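You operate a simulated robot arm through the tools that you are given. There is no shell and no other tool.

You run a simulated two-armed robot. Do the job below in one go: nothing can be reset, and whatever is moved stays where it is left.

Task
Set the dark oak frame on the pinner and pin two opposite corners.
Fine: half a turn of the blue knob between the pins; both flush; swing the arm clear; leave the white knob and the other frame.

The check looks at the end state, three seconds after you hand in, the way a careful person would. Anything else that was tipped, shoved, dropped, spilled or broken makes it a failure.

Robot
Two 7-joint arms with fingered hands on one trunk that stands fixed in place. Base frame: the origin is at the foot of the trunk, x ahead of it, y to its left, z up; the work surface is at about z = 950. Units: mm, degrees, N and s.
The left shoulder is at [44, 124, 1206], the right one opposite. With the tool pointing down near the work surface each hand reaches from about 460 to 860 mm from the base axis, measured 20 degrees to its own side. Payload 3.6 kg a hand.
The tool frame of a hand sits at the grasp point between the pads (the TCP): z along the fingers, y along the line on which they close. The tips reach 34 mm beyond it. The gripper opens to 116 mm; its body begins 40 mm behind the TCP. The gripper is a hand of 5 fingers: y runs from the thumb to the fingers, the wrist lies at [-16, -160, -164] in the tool frame, and closing takes about 1.5 s.
Orientation is that of the tool frame in the base frame, as [roll, pitch, yaw] about the fixed x, y, z axes, in that order (R = Rz(yaw) Ry(pitch) Rx(roll)). With the fingers straight down and the wrist toward the robot, the tool's x, y and z point along [0, 1, 0], [1, 0, 0] and [0, 0, -1] of the base frame.

Tools
- The arms move only by the tool step_arm. It takes "left_targets", "right_targets" or both (then of equal length, played together; a hand with none holds still); each is a list that holds one entry, the list of rows, each a list of 6 numbers: the turn, a rotation vector about the base's x, y, z in units of 8 degrees (1.0 is 8 degrees), then the shift along the base's x, y, z in units of 40 mm (1.0 is 40 mm). In form: [[[wx, wy, wz, dx, dy, dz], ...]]. A call has 1 to 20 rows; each row shifts and turns the commanded pose from where the row before left it. "left_grip" and "right_grip" are, for a hand that has rows, the finger opening in mm, from 0 to 116, set as the call begins (left out, the last holds). A call with a number of a shift or a turn outside -1 to 1 is refused whole. A row lasts 0.2 s, in which the tool goes at most 50 mm and 8.6 degrees; a call with a longer step from one row to the next is refused whole, and so is a gripper value outside its range. Where a pose cannot be reached the arm comes as near as it can. A force on the tool above 40 N (or 10 N above the force at the start of the call, whichever is more), or a blocked arm, ends the call early, and 0.2 s more pass. The fingers move at their own pace (about 153 mm/s each) and stop on an object; they squeeze with about 29 N. The grip force told is the motor's: it shows also when the fingers shut on nothing. Time passes only in rows, and 0.2 s behind the last, so rows that do not move let the fingers close. The reply holds the time, the measured pose of the TCP, the force on the tool along the base axes, the opening and the grip force, in the units named above and with some noise, with the torque about the TCP (base axes, N m) and any sound that the robot's microphone picked up, and new pictures: "views" is both (left out), scene, wrist or none (wrist: the cameras of the hands that moved).
- Cameras (640 x 400 px; columns grow to the right, rows downward): "scene" is now at [129, -27.7, 1398.3]; the picture's right is [-0.30, -0.95, -0.00], its down [-0.39, 0.12, -0.91] and it looks along [0.87, -0.28, -0.40] (base axes); focal length 214 px, centre (320, 200). "left" rides on the left gripper at [-69, -134, -110] in its tool frame; the picture's right is [-0.77, -0.19, 0.61], its down [0.59, -0.58, 0.57] and it looks along [0.25, 0.80, 0.55] (tool axes); focal length 256 px, centre (320, 200). "right" rides on the right gripper at [69, -134, -110] in its tool frame; the picture's right is [-0.77, 0.19, -0.61], its down [-0.59, -0.58, 0.57] and it looks along [-0.25, 0.79, 0.55] (tool axes); focal length 256 px, centre (320, 200). There is no depth. A picture from a camera that has moved, and an enlarged one, comes with that camera's place and axes in the base frame and with its lens.
- move_column(by): moves the trunk up (or, below 0, down) by that many mm; the arms and the scene camera ride with it, the base frame stays. It gives what a move gives, with no picture.
- set_fingers(index, middle, ring, little, thumb_bend, thumb_turn, hand): sets how far each is bent, from 0 (flat) to 1 (curled in); at 0.3 the hand is open as for a grip, at 0.7 the pads meet at the TCP. One left out holds its place. A second passes; each finger stops where it meets its share of the squeeze, and holds until it gets a number again. A gripper value or a shape takes the hand back. It gives what a move gives, with no picture; readings hold the bend of each and the force on index, middle, ring, little, thumb and palm. thumb_turn goes from beside the hand (0) to across from the fingers (1), as for a grip.
- grasp_type(shape, hand): the hand has 5 fingers and takes this shape, open, in about a second: jaw (thumb against the fingers, like two jaws); tri (thumb and two fingers); tip (a fingertip pinch); poke (one finger out to press); point (the index stretched); flat (the hand flat); cup (the hand cupped); fist (a fist). The gripper value then closes the fingers along that shape, each until it touches; the sizes above hold for jaw. It gives what a move gives, with no picture.
- aim_head(pan, tilt): turns the head with the scene camera to pan (to the left, within 86 degrees either way) and tilt (down, from -29 to 69), counted from straight ahead of the robot (the tilt from the chest, where the trunk bows). It gives what a move gives, and a new picture of the scene camera.
- zoom(camera, box): a new picture of the part [left, top, right, bottom] of that camera's present view, enlarged. The clock stands still meanwhile.
- close_job(): hands the job in; it is judged then, once.

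Places have to be worked out from the pictures, the camera data and where the tool is seen. Open the grippers and draw the arms clear of the work before you hand the job in, unless the task says otherwise.

The tools are called after "Call:" by a JSON object that holds its "op" and its "data". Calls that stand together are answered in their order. step_arm: Moves the arms, as the interface text tells. Its arguments: {"type":"object","properties":{"left_targets":{"type":"array"},"left_grip":{"type":"number"},"right_targets":{"type":"array"},"right_grip":{"type":"number"},"views":{"type":"string","enum":["both","scene","wrist","none"]}},"required":[]} The other tools are called the same way: move_column (by) moves the trunk up or down; grasp_type (shape, hand) gives the hand a shape; set_fingers (index, middle, ring, little, thumb_bend, thumb_turn, hand) moves the fingers one by one; aim_head (pan, tilt) turns the head that bears the scene camera; zoom (camera, box) takes an enlarged picture of a part of a camera's view; close_job () hands the job in.

At the start:

```text
time: 0.0
left_position: [565.8, 98.8, 1362.4]
left_tool_rot: [-180.0, 0.0, 90.2]
left_contact_force: [-0.6, 0.9, 0.1]
left_torque: [0.04, 0.0, 0.0]
left_grip_width: 116.0
left_grasp_force: 0.0
left_shape: jaw
left_bend: [0.3, 0.3, 0.3, 0.3, 0.3, 0.97]
left_finger forces: [0.1, 0.1, 0.1, 0.0, 0.1, 0.0]
right_position: [479.8, -339.4, 1367.6]
right_tool_rot: [-180.0, 0.0, 90.1]
right_contact_force: [1.2, 0.6, 0.0]
right_torque: [0.03, -0.02, -0.01]
right_grip_width: 116.0
right_grasp_force: 0.0
right_shape: jaw
right_bend: [0.3, 0.3, 0.3, 0.3, 0.3, 0.97]
right_finger forces: [0.0, 0.0, 0.0, 0.0, 0.0, 0.0]
trunk travel left (down, up): [-400.0, 362.0]
head pan, tilt (commanded): [-17.6, 23.8]
```

scene: 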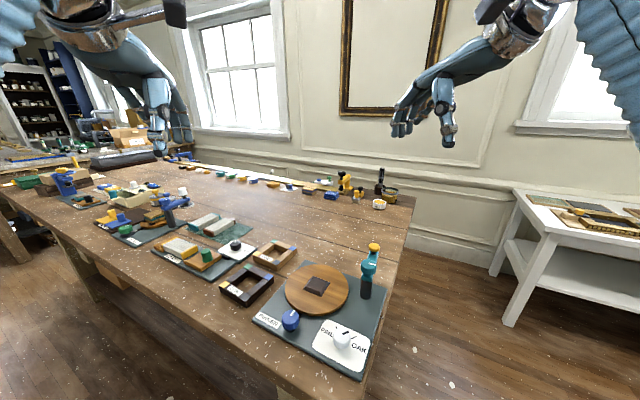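
right: 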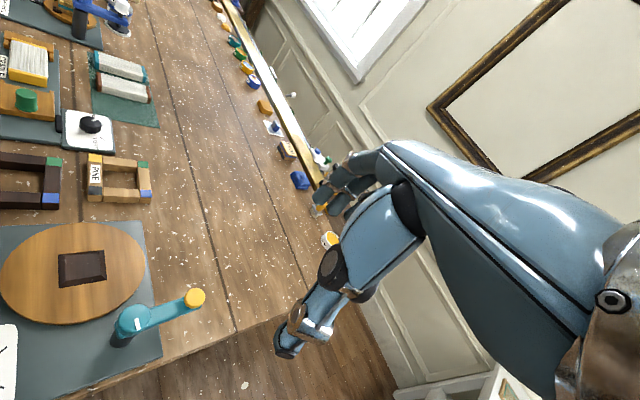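
left: 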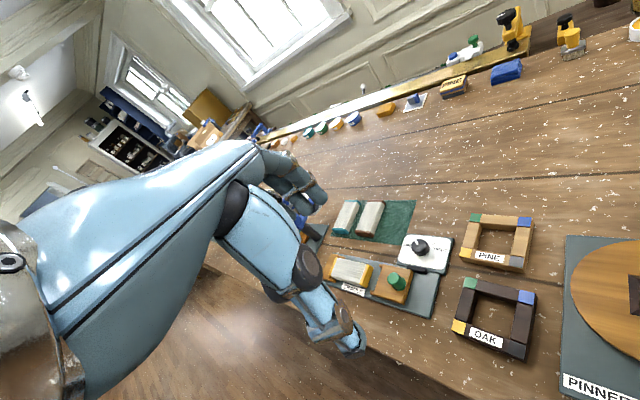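

I'll start by looking closer at the pinner, the frames and the knobs before moving anything.

Call:
{"op": "zoom", "data": {"camera": "scene", "box": [210, 220, 410, 390]}}

Call:
{"op": "zoom", "data": {"camera": "right", "box": [0, 100, 240, 400]}}

Call:
{"op": "zoom", "data": {"camera": "left", "box": [400, 190, 640, 400]}}

```text
2.35 times, centred on (310, 305) of scene
camera zoom: at [129.0, -27.7, 1398.3], right [-0.3, -0.95, 0.0], down [-0.39, 0.12, -0.91], along [0.87, -0.28, -0.4], focal length 505 px, centre (344, -47)
```

zoom: 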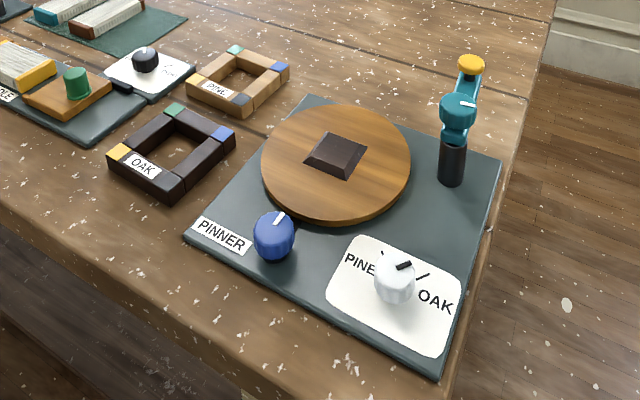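

```text
1.33 times, centred on (120, 250) of right
camera zoom: at [345.0, -269.2, 1477.2], right [0.19, -0.77, 0.61], down [-0.58, -0.59, -0.57], along [0.8, -0.25, -0.55], focal length 341 px, centre (587, 133)
```

zoom: 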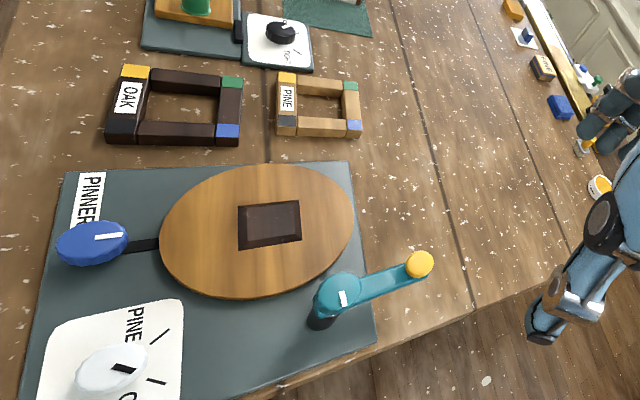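

```text
1.90 times, centred on (520, 295) of left
camera zoom: at [433.3, 28.1, 1472.8], right [-0.19, -0.77, -0.61], down [-0.58, 0.59, -0.56], along [0.79, 0.25, -0.55], focal length 488 px, centre (-61, 19)
```

zoom: 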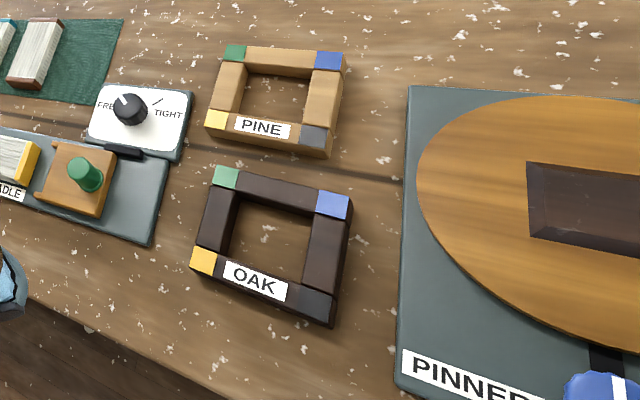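

The pinner shows a turntable with a dark centre block, the blue knob belted to it, a white PINE/OAK knob, and a teal swing arm with a yellow head. I'll aim the head down at it for a clearer view.

Call:
{"op": "aim_head", "data": {"pan": -15, "tilt": 48}}

```text
time: 0.9
left_position: [565.2, 97.0, 1362.7]
left_tool_rot: [-179.9, 0.1, 90.1]
left_contact_force: [-0.3, -0.6, 0.4]
left_torque: [-0.03, 0.01, 0.03]
left_grip_width: 115.9
left_grasp_force: 0.1
left_shape: jaw
left_bend: [0.3, 0.3, 0.3, 0.3, 0.3, 0.97]
left_finger forces: [0.0, 0.0, 0.0, 0.1, 0.0, 0.0]
right_position: [479.6, -339.0, 1367.2]
right_tool_rot: [180.0, 0.0, 90.1]
right_contact_force: [-1.0, -0.1, 0.8]
right_torque: [-0.03, -0.01, -0.01]
right_grip_width: 115.7
right_grasp_force: 0.1
right_shape: jaw
right_bend: [0.3, 0.3, 0.3, 0.3, 0.3, 0.97]
right_finger forces: [0.0, 0.0, 0.0, 0.1, 0.0, 0.1]
trunk travel left (down, up): [-400.0, 362.0]
head pan, tilt (commanded): [-15.0, 48.0]
camera scene: at [117.0, -20.2, 1361.7], right [-0.26, -0.97, 0.0], down [-0.72, 0.19, -0.67], along [0.65, -0.17, -0.74], focal length 214 px, centre (320, 200)
```

scene: 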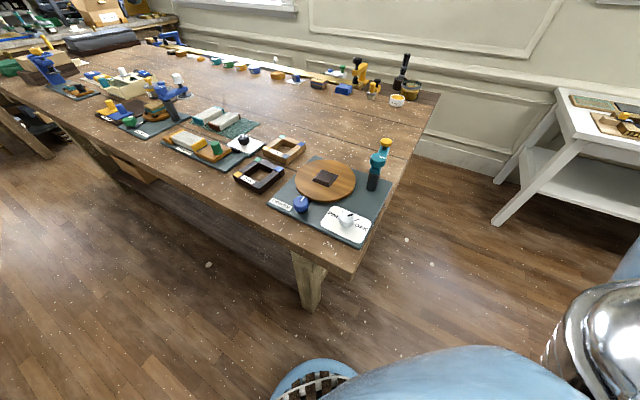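

The pinner is centred around (330,190) now. I'll zoom to get accurate pixel positions.

Call:
{"op": "zoom", "data": {"camera": "scene", "box": [225, 125, 405, 255]}}

Call:
{"op": "zoom", "data": {"camera": "scene", "box": [320, 130, 400, 190]}}

Call:
{"op": "zoom", "data": {"camera": "scene", "box": [225, 130, 315, 195]}}

Call:
{"op": "zoom", "data": {"camera": "scene", "box": [260, 175, 390, 255]}}

```text
3.08 times, centred on (315, 190) of scene
camera zoom: at [117.0, -20.2, 1361.7], right [-0.26, -0.97, 0.0], down [-0.72, 0.19, -0.67], along [0.65, -0.17, -0.74], focal length 660 px, centre (335, 231)
```

zoom: 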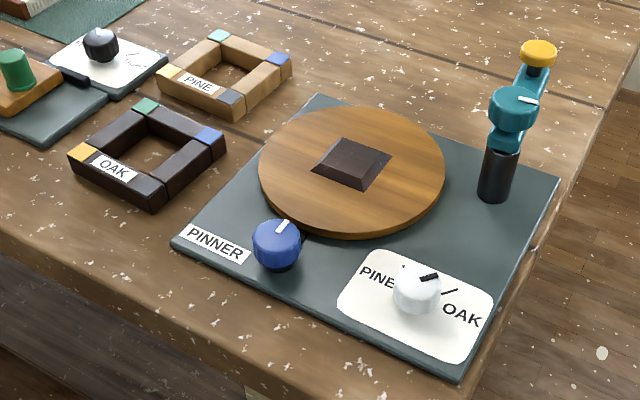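

```text
6.67 times, centred on (360, 160) of scene
camera zoom: at [117.0, -20.2, 1361.7], right [-0.26, -0.97, 0.0], down [-0.72, 0.19, -0.67], along [0.65, -0.17, -0.74], focal length 1430 px, centre (53, 467)
```

zoom: 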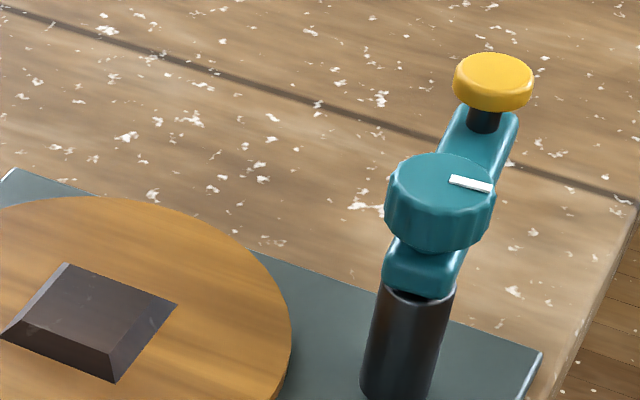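

```text
6.15 times, centred on (270, 162) of scene
camera zoom: at [117.0, -20.2, 1361.7], right [-0.26, -0.97, 0.0], down [-0.72, 0.19, -0.67], along [0.65, -0.17, -0.74], focal length 1320 px, centre (628, 431)
```

zoom: 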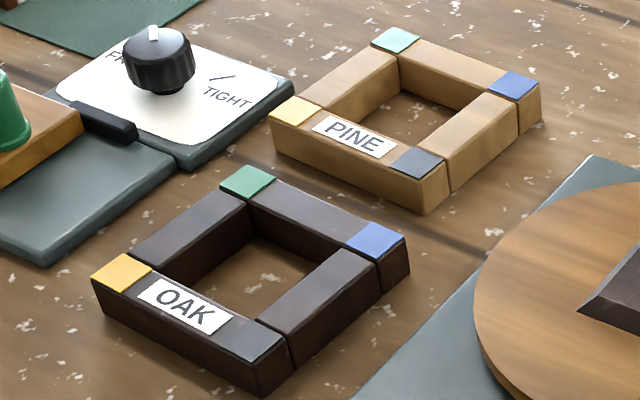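

```text
4.92 times, centred on (325, 215) of scene
camera zoom: at [117.0, -20.2, 1361.7], right [-0.26, -0.97, 0.0], down [-0.72, 0.19, -0.67], along [0.65, -0.17, -0.74], focal length 1056 px, centre (295, 126)
```

zoom: 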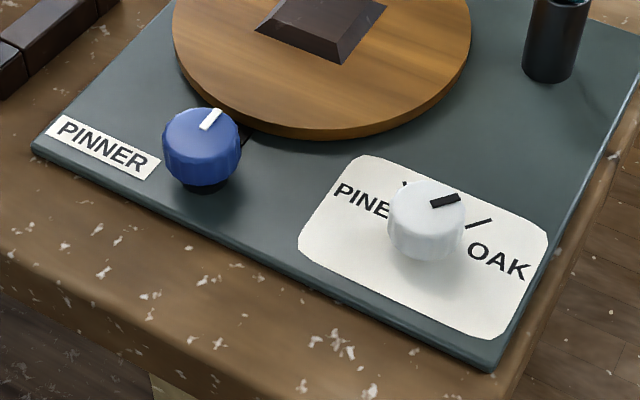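

Geometry so far: the oak frame is centred near (604,26), about 100 mm square and turned ~45°. The turntable is near (531,-147), the blue knob near (446,-62) and the swing-arm pivot near (476,-258). I'll look at the hands from the side to learn the finger shape.

Call:
{"op": "aim_head", "data": {"pan": 0, "tilt": 5}}

```text
time: 2.0
left_position: [565.4, 98.5, 1363.0]
left_tool_rot: [-180.0, 0.0, 90.0]
left_contact_force: [-1.1, 0.7, -0.8]
left_torque: [-0.03, -0.01, -0.04]
left_grip_width: 115.9
left_grasp_force: 0.0
left_shape: jaw
left_bend: [0.3, 0.3, 0.3, 0.3, 0.3, 0.97]
left_finger forces: [0.1, 0.0, 0.0, 0.0, 0.1, 0.0]
right_position: [478.6, -338.3, 1365.9]
right_tool_rot: [180.0, 0.0, 90.1]
right_contact_force: [-0.1, 1.0, 0.0]
right_torque: [0.01, -0.03, -0.02]
right_grip_width: 116.1
right_grasp_force: 0.1
right_shape: jaw
right_bend: [0.3, 0.3, 0.3, 0.3, 0.3, 0.97]
right_finger forces: [0.0, 0.1, 0.0, 0.0, 0.1, 0.1]
trunk travel left (down, up): [-400.0, 362.0]
head pan, tilt (commanded): [0.0, 5.0]
camera scene: at [132.7, 0.1, 1428.7], right [0.0, -1.0, 0.0], down [-0.09, 0.0, -1.0], along [1.0, 0.0, -0.09], focal length 214 px, centre (320, 200)
```

scene: 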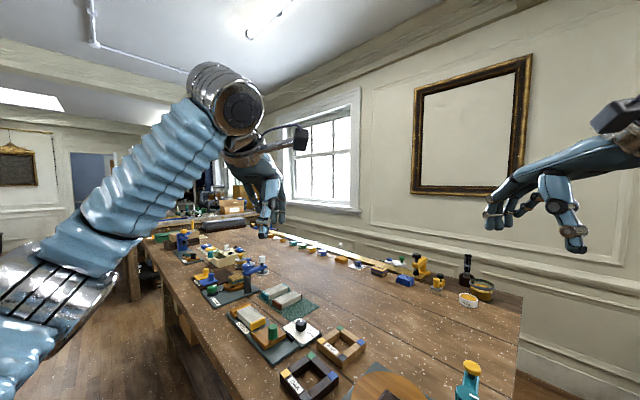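

I'll zoom on both hands from this view to judge the finger and thumb reach.

Call:
{"op": "zoom", "data": {"camera": "scene", "box": [460, 90, 640, 270]}}

Call:
{"op": "zoom", "data": {"camera": "scene", "box": [180, 50, 330, 250]}}

Call:
{"op": "zoom", "data": {"camera": "right", "box": [240, 100, 560, 400]}}

```text
2.22 times, centred on (550, 180) of scene
camera zoom: at [132.7, 0.1, 1428.7], right [0.0, -1.0, 0.0], down [-0.09, 0.0, -1.0], along [1.0, 0.0, -0.09], focal length 477 px, centre (-191, 244)
```

zoom: 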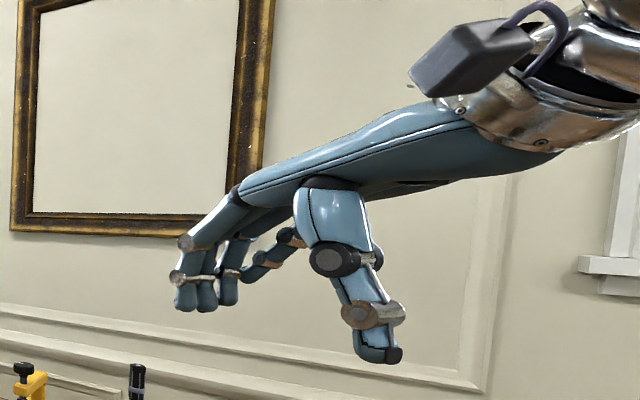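

```text
2.00 times, centred on (255, 150) of scene
camera zoom: at [132.7, 0.1, 1428.7], right [0.0, -1.0, 0.0], down [-0.09, 0.0, -1.0], along [1.0, 0.0, -0.09], focal length 429 px, centre (450, 300)
```

zoom: 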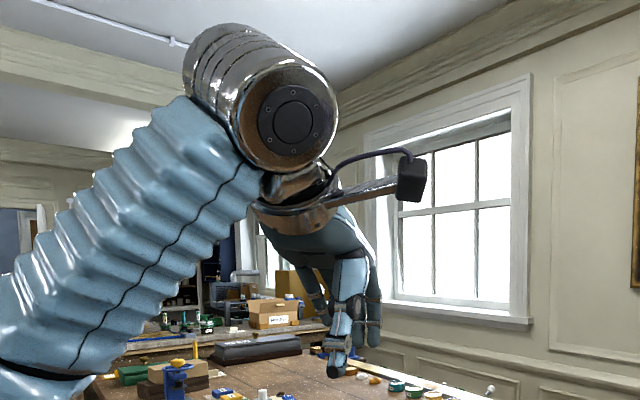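

```text
1.33 times, centred on (400, 250) of right
camera zoom: at [345.0, -269.2, 1477.2], right [0.19, -0.77, 0.61], down [-0.58, -0.59, -0.57], along [0.8, -0.25, -0.55], focal length 341 px, centre (213, 133)
```

zoom: 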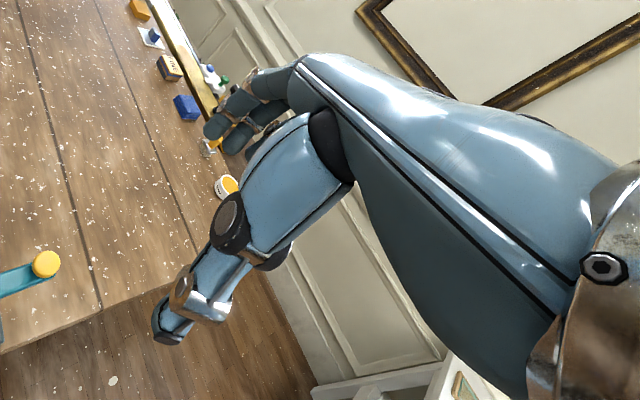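

The hand is a palm-down humanoid hand, with fingertips and thumb tip about 34 mm below the TCP when open. I'll park the left hand out to the left and bring the right hand above the oak frame, turning it +42° so its closing line crosses the frame squarely.

Call:
{"op": "step_arm", "data": {"left_targets": [[[0, 0, 0, -0.2, 1, 0], [0, 0, 0, -0.2, 1, 0], [0, 0, 0, -0.2, 1, 0], [0, 0, 0, -0.2, 1, 0], [0, 0, 0, -0.2, 1, 0], [0, 0, 0, -0.2, 1, 0], [0, 0, 0, 0, 0, 0], [0, 0, 0, 0, 0, 0], [0, 0, 0, 0, 0, 0], [0, 0, 0, 0, 0, 0], [0, 0, 0, 0, 0, 0], [0, 0, 0, 0, 0, 0]]], "right_targets": [[[0, 0, 0.4375, 0.26, 0.76, -0.4], [0, 0, 0.4375, 0.26, 0.76, -0.4], [0, 0, 0.4375, 0.26, 0.76, -0.4], [0, 0, 0.4375, 0.26, 0.76, -0.4], [0, 0, 0.4375, 0.26, 0.76, -0.4], [0, 0, 0.4375, 0.26, 0.76, -0.4], [0, 0, 0.4375, 0.26, 0.76, -0.4], [0, 0, 0.4375, 0.26, 0.76, -0.4], [0, 0, 0.4375, 0.26, 0.76, -0.4], [0, 0, 0.4375, 0.26, 0.76, -0.4], [0, 0, 0.4375, 0.26, 0.76, -0.4], [0, 0, 0.4375, 0.26, 0.76, -0.4]]], "views": "both"}}

Call:
{"op": "aim_head", "data": {"pan": -8, "tilt": 45}}

```text
time: 4.6
left_position: [516.6, 342.1, 1364.4]
left_tool_rot: [-179.9, 0.2, 90.0]
left_contact_force: [-0.4, -0.9, 0.4]
left_torque: [-0.05, -0.03, -0.03]
left_grip_width: 115.8
left_grasp_force: 0.1
left_shape: jaw
left_bend: [0.3, 0.3, 0.3, 0.3, 0.3, 0.97]
left_finger forces: [0.0, 0.0, 0.1, 0.2, 0.0, 0.0]
right_position: [603.1, 28.5, 1172.0]
right_tool_rot: [-179.9, -0.1, 132.3]
right_contact_force: [0.9, 0.1, -0.1]
right_torque: [-0.02, -0.01, 0.0]
right_grip_width: 115.8
right_grasp_force: 0.0
right_shape: jaw
right_bend: [0.3, 0.3, 0.3, 0.3, 0.3, 0.97]
right_finger forces: [0.0, 0.0, 0.1, 0.0, 0.0, 0.0]
trunk travel left (down, up): [-400.0, 362.0]
head pan, tilt (commanded): [0.0, 5.0]
camera scene: at [133.5, 2.2, 1428.7], right [0.0, -1.0, 0.0], down [-0.09, 0.0, -1.0], along [1.0, 0.0, -0.09], focal length 214 px, centre (320, 200)
camera right: at [457.6, -9.7, 1283.5], right [0.66, -0.44, 0.61], down [-0.03, -0.83, -0.56], along [0.75, 0.35, -0.55], focal length 256 px, centre (320, 200)
camera left: at [384.9, 272.1, 1473.2], right [-0.19, -0.77, -0.61], down [-0.58, 0.59, -0.57], along [0.79, 0.25, -0.56], focal length 256 px, centre (320, 200)
```

scene: 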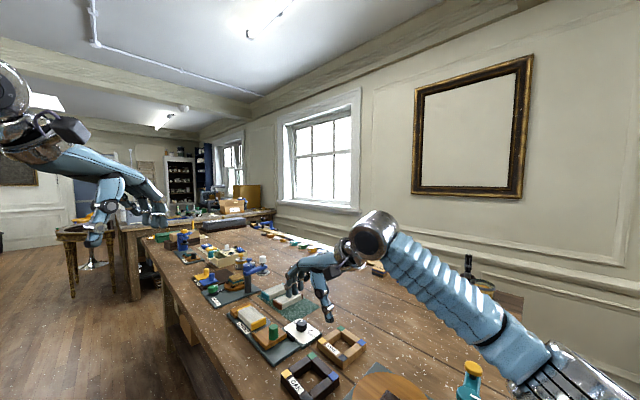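
right: 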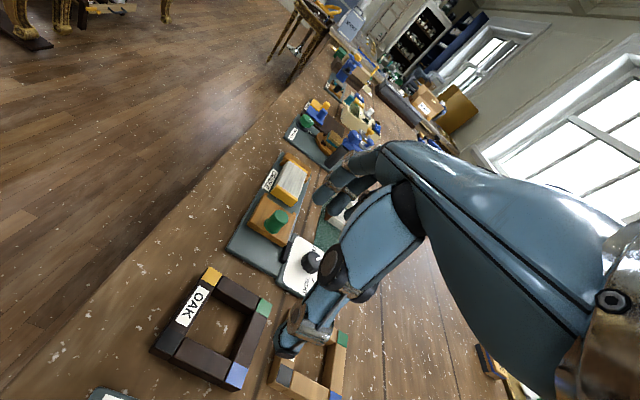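
left: 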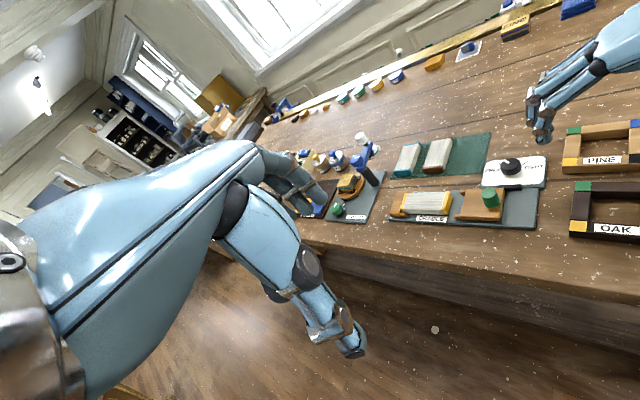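

```text
time: 5.7
left_position: [517.3, 340.6, 1364.1]
left_tool_rot: [-179.9, 0.0, 90.2]
left_contact_force: [0.5, 0.8, 0.9]
left_torque: [0.02, 0.0, 0.03]
left_grip_width: 116.0
left_grasp_force: 0.1
left_shape: jaw
left_bend: [0.3, 0.3, 0.3, 0.3, 0.3, 0.97]
left_finger forces: [0.0, 0.0, 0.1, 0.0, 0.1, 0.0]
right_position: [603.0, 27.0, 1173.0]
right_tool_rot: [-179.9, -0.1, 132.1]
right_contact_force: [0.1, -0.2, 0.5]
right_torque: [-0.03, -0.01, 0.03]
right_grip_width: 116.2
right_grasp_force: 0.1
right_shape: jaw
right_bend: [0.3, 0.3, 0.3, 0.3, 0.3, 0.97]
right_finger forces: [0.0, 0.1, 0.1, 0.0, 0.0, 0.1]
trunk travel left (down, up): [-400.0, 362.0]
head pan, tilt (commanded): [-8.0, 45.0]
camera scene: at [121.6, -10.4, 1365.9], right [-0.14, -0.99, 0.0], down [-0.7, 0.1, -0.71], along [0.7, -0.1, -0.71], focal length 214 px, centre (320, 200)
```

scene: 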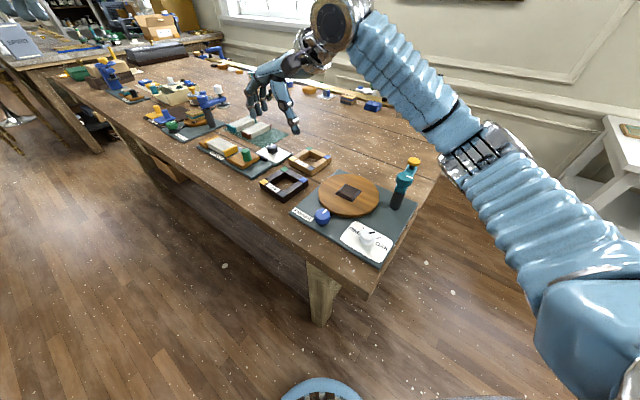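

The right hand is above the frame with yaw 132°. I'll zoom on the oak frame from both cameras to triangulate its corners.

Call:
{"op": "zoom", "data": {"camera": "scene", "box": [250, 140, 340, 210]}}

Call:
{"op": "zoom", "data": {"camera": "right", "box": [130, 240, 360, 400]}}

Call:
{"op": "zoom", "data": {"camera": "scene", "box": [285, 150, 430, 265]}}

```text
5.71 times, centred on (295, 175) of scene
camera zoom: at [121.6, -10.4, 1365.9], right [-0.14, -0.99, 0.0], down [-0.7, 0.1, -0.71], along [0.7, -0.1, -0.71], focal length 1226 px, centre (463, 343)
```

zoom: 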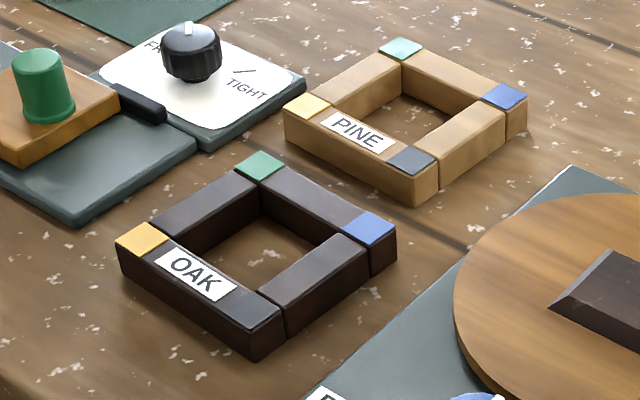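

```text
2.50 times, centred on (245, 320) of right
camera zoom: at [457.0, -11.7, 1284.0], right [0.65, -0.45, 0.61], down [-0.03, -0.82, -0.57], along [0.76, 0.35, -0.55], focal length 640 px, centre (508, -100)
```

zoom: 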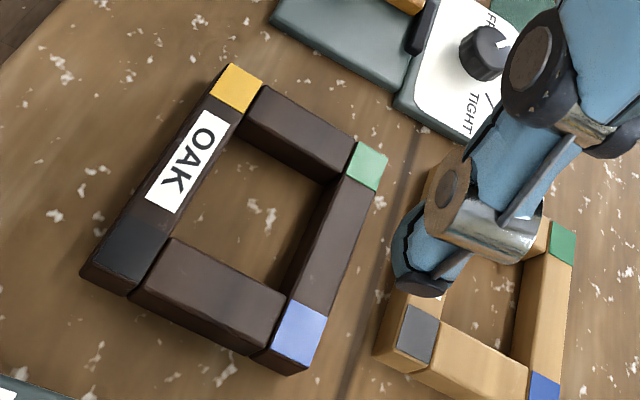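

```text
3.48 times, centred on (358, 208) of scene
camera zoom: at [121.6, -10.4, 1365.9], right [-0.14, -0.99, 0.0], down [-0.7, 0.1, -0.71], along [0.7, -0.1, -0.71], focal length 746 px, centre (190, 174)
```

zoom: 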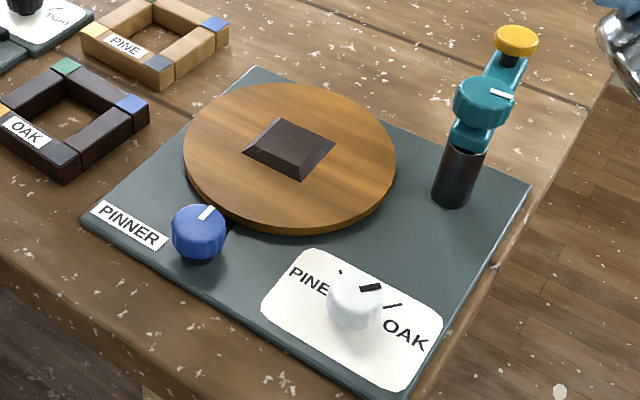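

Both cameras agree: the frame's top is at z≈970 with its centre at (605,26), and the hand is aligned with its sides. I'll lower to just above the frame first.

Call:
{"op": "step_arm", "data": {"right_targets": [[[0, 0, 0, 0.02, -0.01, -0.9], [0, 0, 0, 0.02, 0, -0.9], [0, 0, 0, 0, 0, -0.9], [0, 0, 0, 0, 0, -0.8], [0, 0, 0, 0, 0, 0]]], "right_grip": 116}}

Call:
{"op": "zoom", "data": {"camera": "scene", "box": [240, 120, 360, 210]}}

Call:
{"op": "zoom", "data": {"camera": "right", "box": [180, 100, 500, 400]}}

```text
time: 6.8
left_position: [516.7, 340.0, 1362.7]
left_tool_rot: [-179.9, 0.0, 90.1]
left_contact_force: [0.0, -0.6, -0.8]
left_torque: [-0.01, 0.0, 0.05]
left_grip_width: 116.0
left_grasp_force: 0.0
left_shape: jaw
left_bend: [0.3, 0.3, 0.3, 0.3, 0.3, 0.97]
left_finger forces: [0.1, 0.1, 0.0, 0.1, 0.0, 0.0]
right_position: [605.5, 25.9, 1033.0]
right_tool_rot: [-180.0, 0.0, 132.1]
right_contact_force: [1.0, 0.7, -0.1]
right_torque: [0.01, -0.03, -0.05]
right_grip_width: 116.1
right_grasp_force: 0.1
right_shape: jaw
right_bend: [0.3, 0.3, 0.3, 0.3, 0.3, 0.97]
right_finger forces: [0.1, 0.0, 0.1, 0.0, 0.0, 0.0]
trunk travel left (down, up): [-400.0, 362.0]
head pan, tilt (commanded): [-8.0, 45.0]
camera scene: at [121.4, -10.4, 1365.8], right [-0.14, -0.99, 0.0], down [-0.7, 0.1, -0.71], along [0.7, -0.1, -0.71], focal length 214 px, centre (320, 200)
camera right: at [459.5, -11.9, 1144.3], right [0.65, -0.45, 0.61], down [-0.03, -0.82, -0.56], along [0.76, 0.35, -0.55], focal length 256 px, centre (320, 200)
```

scene: 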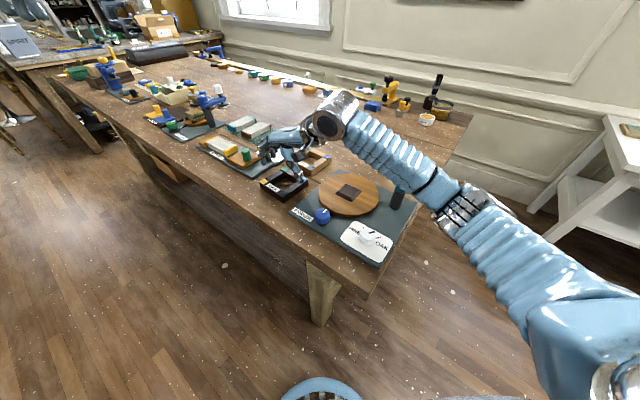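
right: 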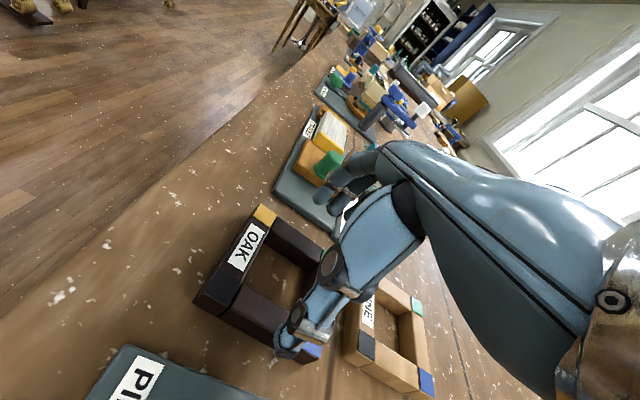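

```text
4.44 times, centred on (300, 165) of scene
camera zoom: at [121.4, -10.4, 1365.8], right [-0.14, -0.99, 0.0], down [-0.7, 0.1, -0.71], along [0.7, -0.1, -0.71], focal length 953 px, centre (409, 356)
```

zoom: 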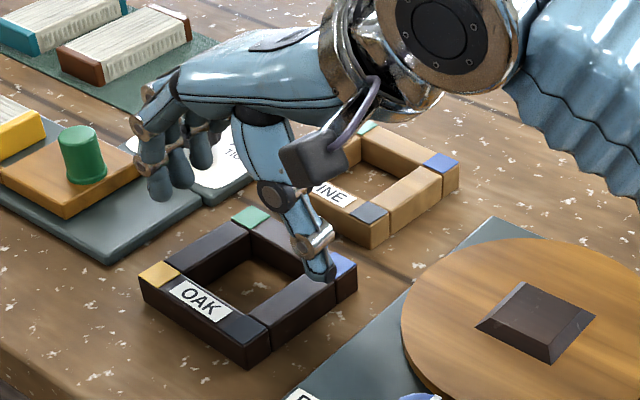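

```text
1.33 times, centred on (340, 250) of right
camera zoom: at [459.5, -11.9, 1144.3], right [0.65, -0.45, 0.61], down [-0.03, -0.82, -0.56], along [0.76, 0.35, -0.55], focal length 341 px, centre (293, 133)
```

zoom: 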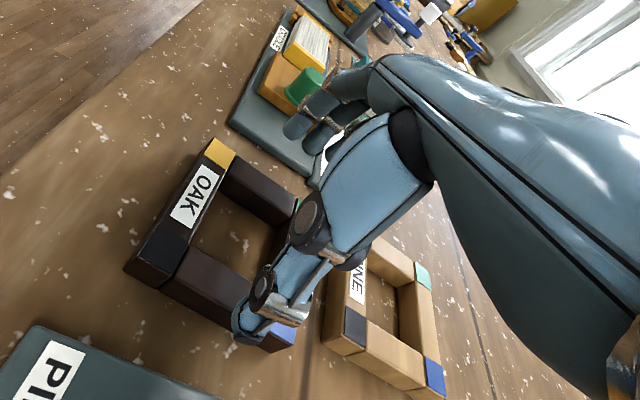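

The thumb and fingers straddle the frame with about 10 mm to spare on each side. I'll lower the last 43 mm to z≈990 and check before closing.

Call:
{"op": "step_arm", "data": {"right_targets": [[[0, 0, 0, 0, 0, -0.4], [0, 0, 0, 0, 0, -0.4], [0, 0, 0, 0, 0, -0.28], [0, 0, 0, 0, 0, 0]]], "right_grip": 116}}

Call:
{"op": "zoom", "data": {"camera": "scene", "box": [240, 120, 360, 210]}}

Call:
{"op": "zoom", "data": {"camera": "right", "box": [180, 100, 500, 400]}}

Call:
{"op": "zoom", "data": {"camera": "left", "box": [440, 60, 640, 260]}}

```text
time: 7.8
left_position: [517.0, 339.8, 1363.4]
left_tool_rot: [-180.0, 0.1, 90.1]
left_contact_force: [0.5, -0.5, 0.0]
left_torque: [-0.03, 0.0, 0.0]
left_grip_width: 115.9
left_grasp_force: 0.1
left_shape: jaw
left_bend: [0.3, 0.3, 0.3, 0.3, 0.3, 0.97]
left_finger forces: [0.0, 0.1, 0.0, 0.1, 0.0, 0.0]
right_position: [604.3, 27.1, 992.2]
right_tool_rot: [180.0, -0.1, 132.2]
right_contact_force: [0.3, 1.0, 0.4]
right_torque: [-0.01, 0.01, 0.01]
right_grip_width: 115.9
right_grasp_force: 0.1
right_shape: jaw
right_bend: [0.3, 0.3, 0.3, 0.3, 0.3, 0.97]
right_finger forces: [0.0, 0.0, 0.1, 0.0, 0.0, 0.0]
trunk travel left (down, up): [-400.0, 362.0]
head pan, tilt (commanded): [-8.0, 45.0]
camera scene: at [121.4, -10.5, 1365.8], right [-0.14, -0.99, 0.0], down [-0.7, 0.1, -0.71], along [0.7, -0.1, -0.71], focal length 214 px, centre (320, 200)
camera right: at [459.5, -11.5, 1101.4], right [0.65, -0.45, 0.61], down [-0.03, -0.82, -0.57], along [0.76, 0.35, -0.55], focal length 256 px, centre (320, 200)
```

scene: 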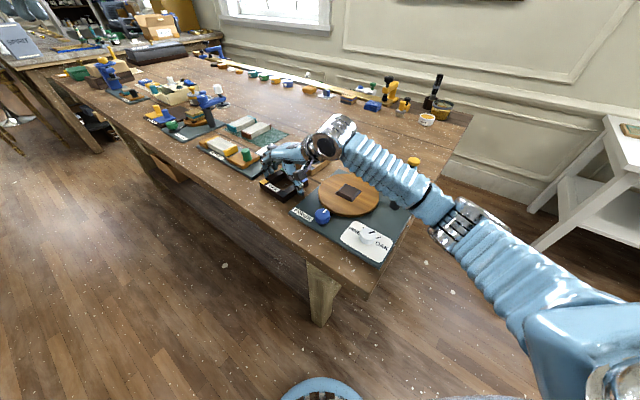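
right: 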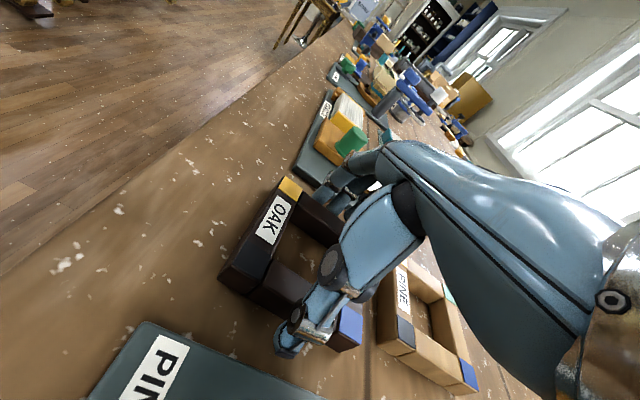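

```text
4.44 times, centred on (300, 165) of scene
camera zoom: at [121.4, -10.5, 1365.8], right [-0.14, -0.99, 0.0], down [-0.7, 0.1, -0.71], along [0.7, -0.1, -0.71], focal length 953 px, centre (409, 356)
```

zoom: 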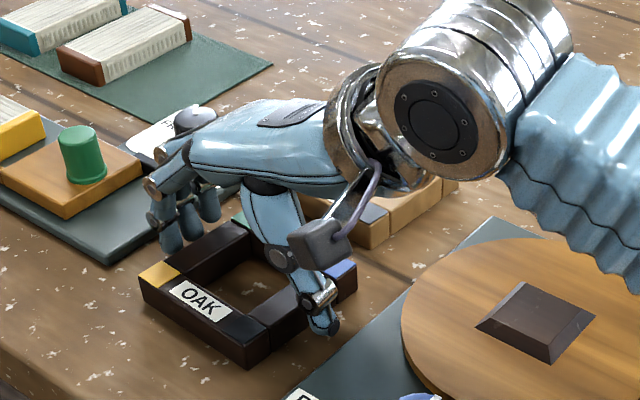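

```text
1.33 times, centred on (340, 250) of right
camera zoom: at [459.5, -11.5, 1101.4], right [0.65, -0.45, 0.61], down [-0.03, -0.82, -0.57], along [0.76, 0.35, -0.55], focal length 341 px, centre (293, 133)
```

zoom: 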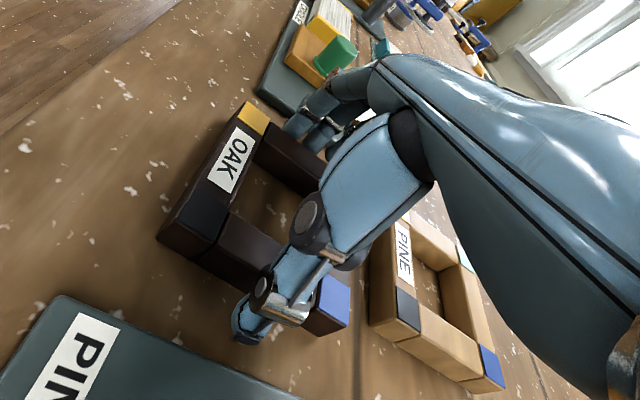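

```text
2.00 times, centred on (540, 160) of left
camera zoom: at [384.3, 270.5, 1473.7], right [-0.19, -0.77, -0.61], down [-0.58, 0.59, -0.56], along [0.79, 0.25, -0.56], focal length 512 px, centre (-120, 280)
```

zoom: 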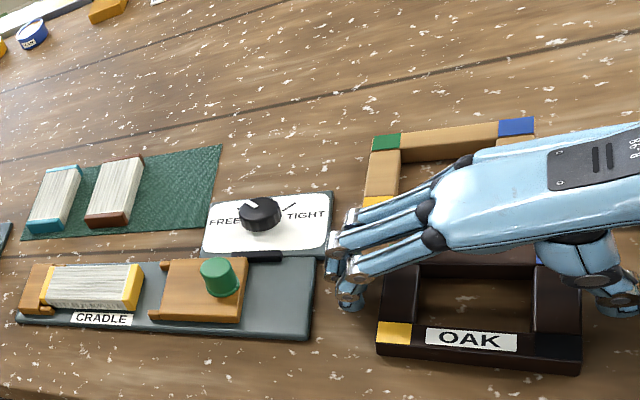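

Fingers and thumb are down beside the frame with no contact yet. I'll close the grip onto the frame's outer sides.

Call:
{"op": "step_arm", "data": {"right_targets": [[[0, 0, 0, 0, 0, 0], [0, 0, 0, 0, 0, 0], [0, 0, 0, 0, 0, 0], [0, 0, 0, 0, 0, 0], [0, 0, 0, 0, 0, 0], [0, 0, 0, 0, 0, 0]]], "right_grip": 80}}

Call:
{"op": "zoom", "data": {"camera": "scene", "box": [240, 120, 360, 210]}}

Call:
{"op": "zoom", "data": {"camera": "left", "box": [440, 60, 640, 260]}}

```text
time: 9.2
left_position: [517.1, 339.7, 1363.4]
left_tool_rot: [-179.9, -0.1, 90.1]
left_contact_force: [1.1, 0.0, -0.3]
left_torque: [-0.01, 0.02, -0.02]
left_grip_width: 116.0
left_grasp_force: 0.0
left_shape: jaw
left_bend: [0.3, 0.3, 0.3, 0.3, 0.3, 0.97]
left_finger forces: [0.0, 0.1, 0.0, 0.0, 0.0, 0.1]
right_position: [605.0, 25.8, 990.3]
right_tool_rot: [180.0, 0.0, 132.2]
right_contact_force: [-0.4, -0.6, 0.6]
right_torque: [-0.02, 0.02, 0.01]
right_grip_width: 94.6
right_grasp_force: 29.2
right_shape: jaw
right_bend: [0.34, 0.35, 0.48, 0.53, 0.0, 0.98]
right_finger forces: [14.1, 7.3, 3.7, 0.0, 25.2, 0.0]
trunk travel left (down, up): [-400.0, 362.0]
head pan, tilt (commanded): [-8.0, 45.0]
camera scene: at [121.6, -10.5, 1365.8], right [-0.14, -0.99, 0.0], down [-0.7, 0.1, -0.71], along [0.7, -0.1, -0.71], focal length 214 px, centre (320, 200)
camera right: at [459.7, -11.6, 1101.5], right [0.65, -0.45, 0.61], down [-0.03, -0.82, -0.56], along [0.76, 0.35, -0.55], focal length 256 px, centre (320, 200)
```

scene: 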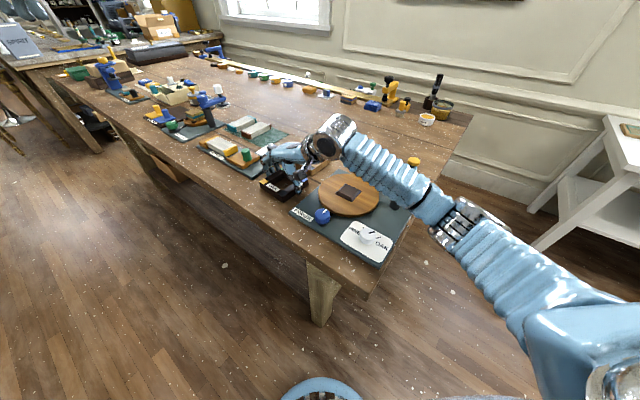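
right: 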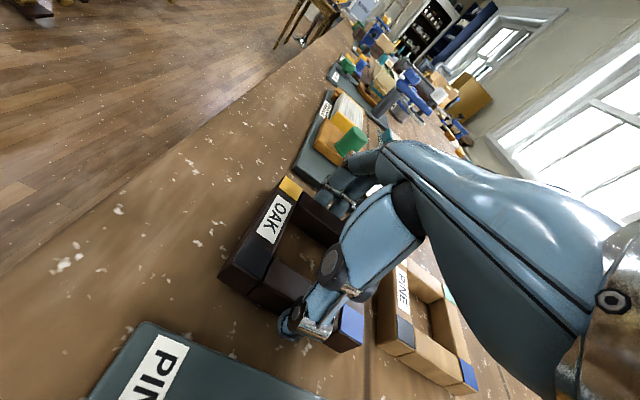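

```text
4.44 times, centred on (300, 165) of scene
camera zoom: at [121.6, -10.5, 1365.8], right [-0.14, -0.99, 0.0], down [-0.7, 0.1, -0.71], along [0.7, -0.1, -0.71], focal length 953 px, centre (409, 356)
```

zoom: 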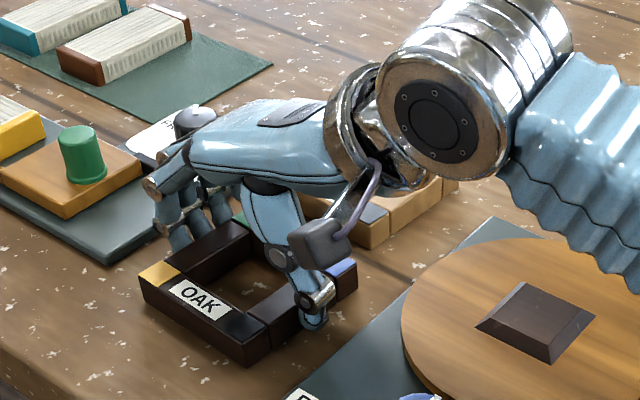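

```text
2.00 times, centred on (540, 160) of left
camera zoom: at [384.5, 270.5, 1473.6], right [-0.19, -0.77, -0.61], down [-0.58, 0.59, -0.56], along [0.79, 0.25, -0.56], focal length 512 px, centre (-120, 280)
```

zoom: 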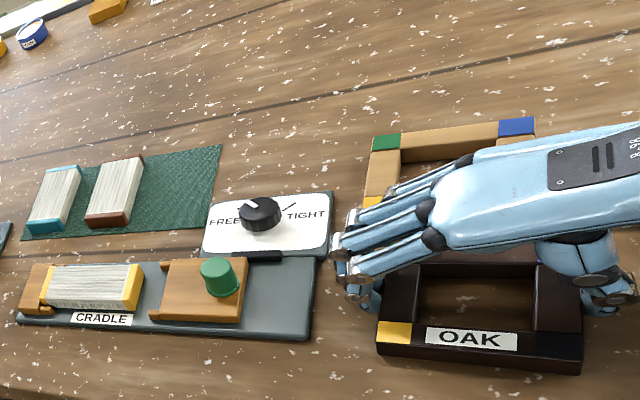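

The frame is held: index, middle and ring against one side, thumb against the other (29 N). Before lifting, I'll zoom on the centre block to fix its position and orientation.

Call:
{"op": "zoom", "data": {"camera": "scene", "box": [315, 165, 385, 220]}}

Call:
{"op": "zoom", "data": {"camera": "scene", "box": [332, 178, 364, 204]}}

```text
7.27 times, centred on (350, 192) of scene
camera zoom: at [121.6, -10.5, 1365.8], right [-0.14, -0.99, 0.0], down [-0.7, 0.1, -0.71], along [0.7, -0.1, -0.71], focal length 1560 px, centre (102, 254)
```

zoom: 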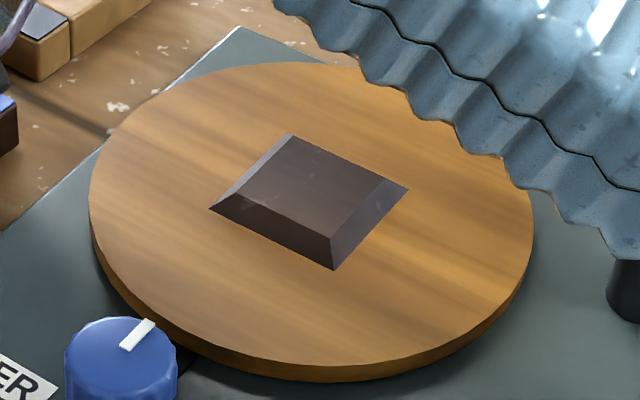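

```text
15.38 times, centred on (348, 191) of scene
camera zoom: at [121.6, -10.5, 1365.8], right [-0.14, -0.99, 0.0], down [-0.7, 0.1, -0.71], along [0.7, -0.1, -0.71], focal length 3300 px, centre (-111, 338)
```

zoom: 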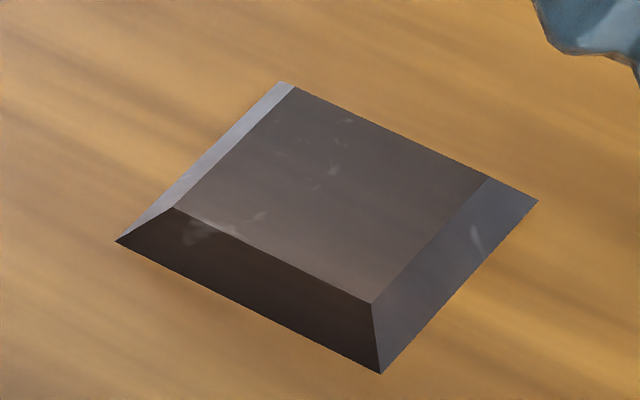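

The block is a 54 mm tapered square at (531.6,-146.2), exactly diagonal (edges at ±45°), on the disc at z≈970. Now I'll lift the frame straight up.

Call:
{"op": "step_arm", "data": {"right_targets": [[[0, 0, 0, 0, 0, 0.2], [0, 0, 0, 0, 0, 0.4], [0, 0, 0, 0, 0, 0.7], [0, 0, 0, 0, 0, 0.8], [0, 0, 0, 0, 0, 0.8], [0, 0, 0, 0, 0, 0.6], [0, 0, 0, 0, 0, 0]]]}}

Call:
{"op": "zoom", "data": {"camera": "right", "box": [180, 100, 500, 400]}}

Call:
{"op": "zoom", "data": {"camera": "left", "box": [440, 0, 640, 200]}}

```text
time: 10.8
left_position: [517.7, 340.7, 1363.8]
left_tool_rot: [-179.9, 0.0, 90.1]
left_contact_force: [0.1, -0.4, 0.0]
left_torque: [-0.04, 0.0, -0.03]
left_grip_width: 115.9
left_grasp_force: 0.1
left_shape: jaw
left_bend: [0.3, 0.3, 0.3, 0.3, 0.3, 0.97]
left_finger forces: [0.1, 0.0, 0.1, 0.0, 0.1, 0.0]
right_position: [605.8, 26.5, 1130.5]
right_tool_rot: [-180.0, 0.0, 132.1]
right_contact_force: [0.3, 0.0, -1.5]
right_torque: [-0.02, -0.01, -0.05]
right_grip_width: 94.5
right_grasp_force: 29.0
right_shape: jaw
right_bend: [0.34, 0.35, 0.48, 0.53, 0.0, 0.98]
right_finger forces: [14.2, 7.4, 3.6, 0.0, 25.2, 0.1]
trunk travel left (down, up): [-400.0, 362.0]
head pan, tilt (commanded): [-8.0, 45.0]
camera scene: at [121.7, -10.5, 1365.7], right [-0.14, -0.99, 0.0], down [-0.7, 0.1, -0.71], along [0.7, -0.1, -0.71], focal length 214 px, centre (320, 200)
camera right: at [459.9, -11.9, 1241.8], right [0.65, -0.45, 0.61], down [-0.03, -0.82, -0.56], along [0.76, 0.35, -0.55], focal length 256 px, centre (320, 200)
```

scene: 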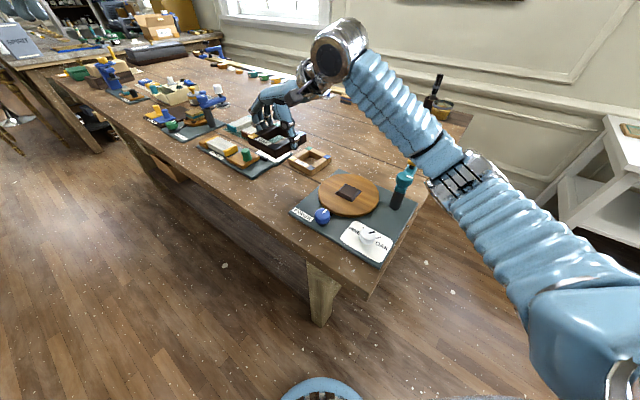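
right: 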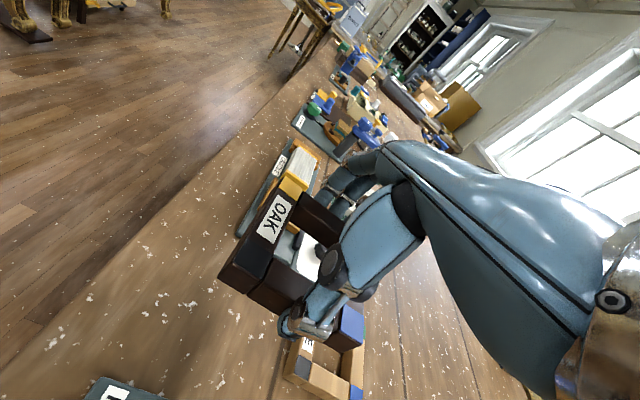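

```text
1.33 times, centred on (340, 250) of right
camera zoom: at [459.9, -11.9, 1241.8], right [0.65, -0.45, 0.61], down [-0.03, -0.82, -0.56], along [0.76, 0.35, -0.55], focal length 341 px, centre (293, 133)
```

zoom: 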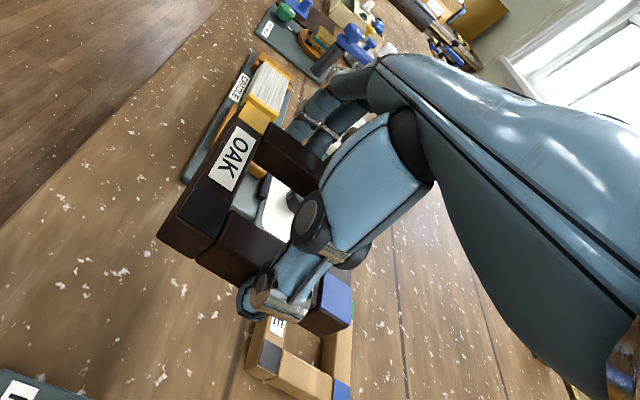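

```text
2.00 times, centred on (540, 100) of left
camera zoom: at [384.6, 270.5, 1473.6], right [-0.19, -0.77, -0.61], down [-0.58, 0.59, -0.56], along [0.79, 0.25, -0.56], focal length 512 px, centre (-120, 400)
```

zoom: 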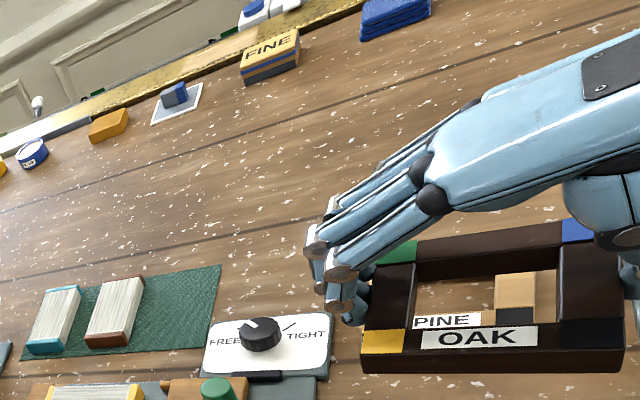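

The frame came up level with no slip (images unchanged relative to the hand) and it's centred on the TCP. I'll carry it at z≈1130 over to the turntable centre (531.6,-146.2), turning +3.3° to line up with the block.

Call:
{"op": "step_arm", "data": {"right_targets": [[[0, 0, 0.06, -0.2, -0.5, 0], [0, 0, 0.06, -0.27, -0.63, 0], [0, 0, 0.06, -0.27, -0.63, 0], [0, 0, 0.06, -0.27, -0.63, 0], [0, 0, 0.06, -0.27, -0.63, 0], [0, 0, 0.06, -0.27, -0.63, 0], [0, 0, 0.05, -0.29, -0.66, 0], [0, 0, 0, 0, 0, 0]]]}}

Call:
{"op": "zoom", "data": {"camera": "scene", "box": [250, 100, 430, 260]}}

Call:
{"op": "zoom", "data": {"camera": "right", "box": [180, 100, 500, 400]}}

Call:
{"op": "zoom", "data": {"camera": "left", "box": [440, 0, 640, 200]}}

```text
time: 12.7
left_position: [516.6, 341.2, 1363.3]
left_tool_rot: [-179.8, 0.0, 90.1]
left_contact_force: [0.6, -0.1, -0.1]
left_torque: [-0.02, -0.03, -0.02]
left_grip_width: 115.9
left_grasp_force: 0.1
left_shape: jaw
left_bend: [0.3, 0.3, 0.3, 0.3, 0.3, 0.97]
left_finger forces: [0.1, 0.1, 0.0, 0.1, 0.1, 0.0]
right_position: [532.3, -145.5, 1130.2]
right_tool_rot: [179.9, 0.0, 135.5]
right_contact_force: [0.2, 0.0, -0.9]
right_torque: [-0.02, 0.02, 0.01]
right_grip_width: 94.8
right_grasp_force: 28.6
right_shape: jaw
right_bend: [0.33, 0.35, 0.48, 0.53, 0.0, 0.98]
right_finger forces: [14.1, 7.5, 3.6, 0.0, 25.2, 0.1]
trunk travel left (down, up): [-400.0, 362.0]
head pan, tilt (commanded): [-8.0, 45.0]
camera scene: at [121.8, -10.2, 1365.7], right [-0.14, -0.99, 0.0], down [-0.7, 0.1, -0.71], along [0.7, -0.1, -0.71], focal length 214 px, centre (320, 200)
camera right: at [389.1, -190.8, 1241.6], right [0.68, -0.41, 0.61], down [0.01, -0.83, -0.56], along [0.73, 0.39, -0.55], focal length 256 px, centre (320, 200)
```

scene: 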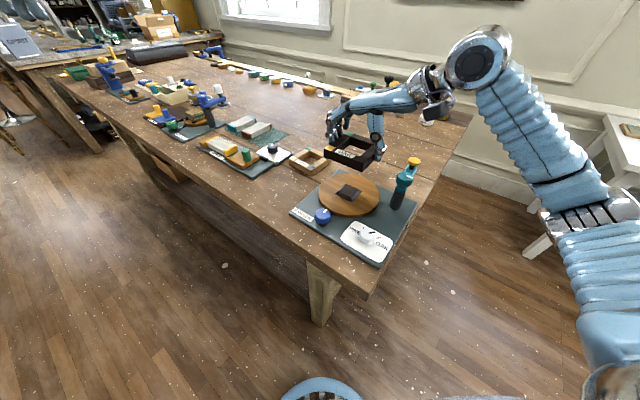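
right: 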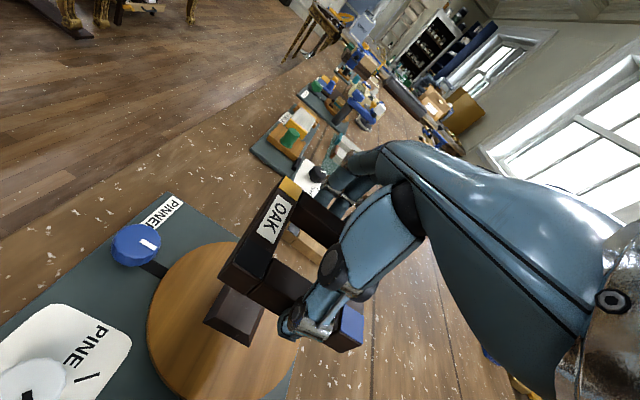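

```text
2.50 times, centred on (340, 180) of scene
camera zoom: at [121.8, -10.2, 1365.7], right [-0.14, -0.99, 0.0], down [-0.7, 0.1, -0.71], along [0.7, -0.1, -0.71], focal length 536 px, centre (270, 250)
```

zoom: 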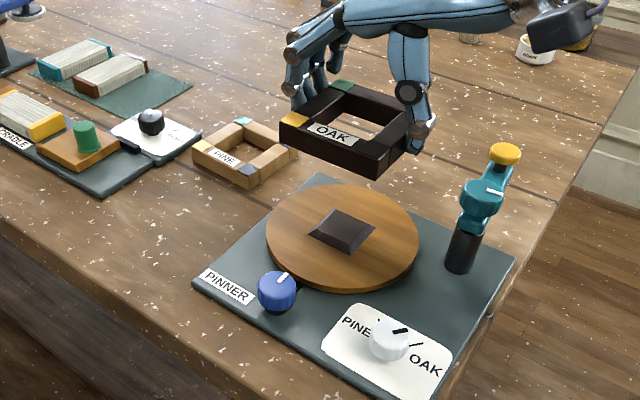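

```text
1.33 times, centred on (340, 250) of right
camera zoom: at [389.1, -190.8, 1241.6], right [0.68, -0.41, 0.61], down [0.01, -0.83, -0.56], along [0.73, 0.39, -0.55], focal length 341 px, centre (293, 133)
```

zoom: 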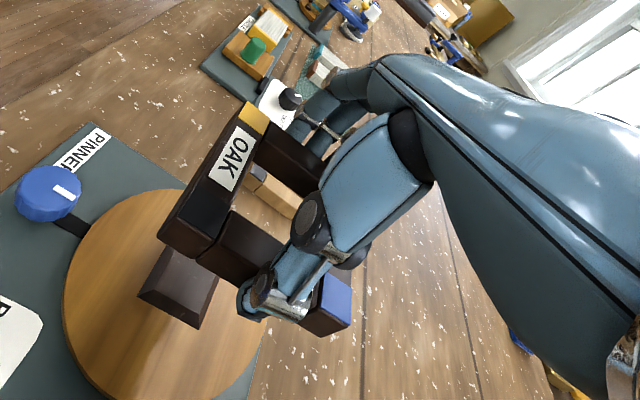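

```text
2.00 times, centred on (540, 100) of left
camera zoom: at [384.7, 270.9, 1473.5], right [-0.19, -0.77, -0.61], down [-0.58, 0.59, -0.56], along [0.79, 0.25, -0.56], focal length 512 px, centre (-120, 400)
```

zoom: 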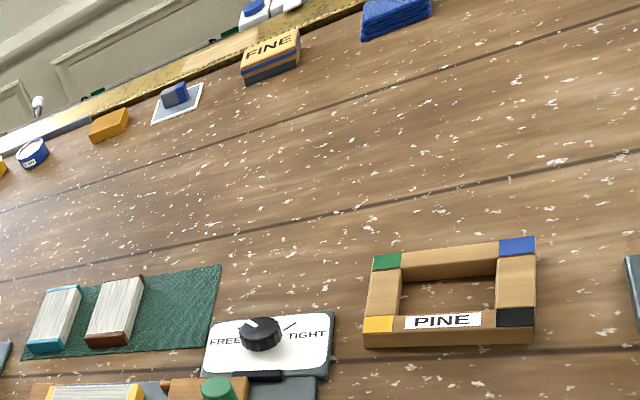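

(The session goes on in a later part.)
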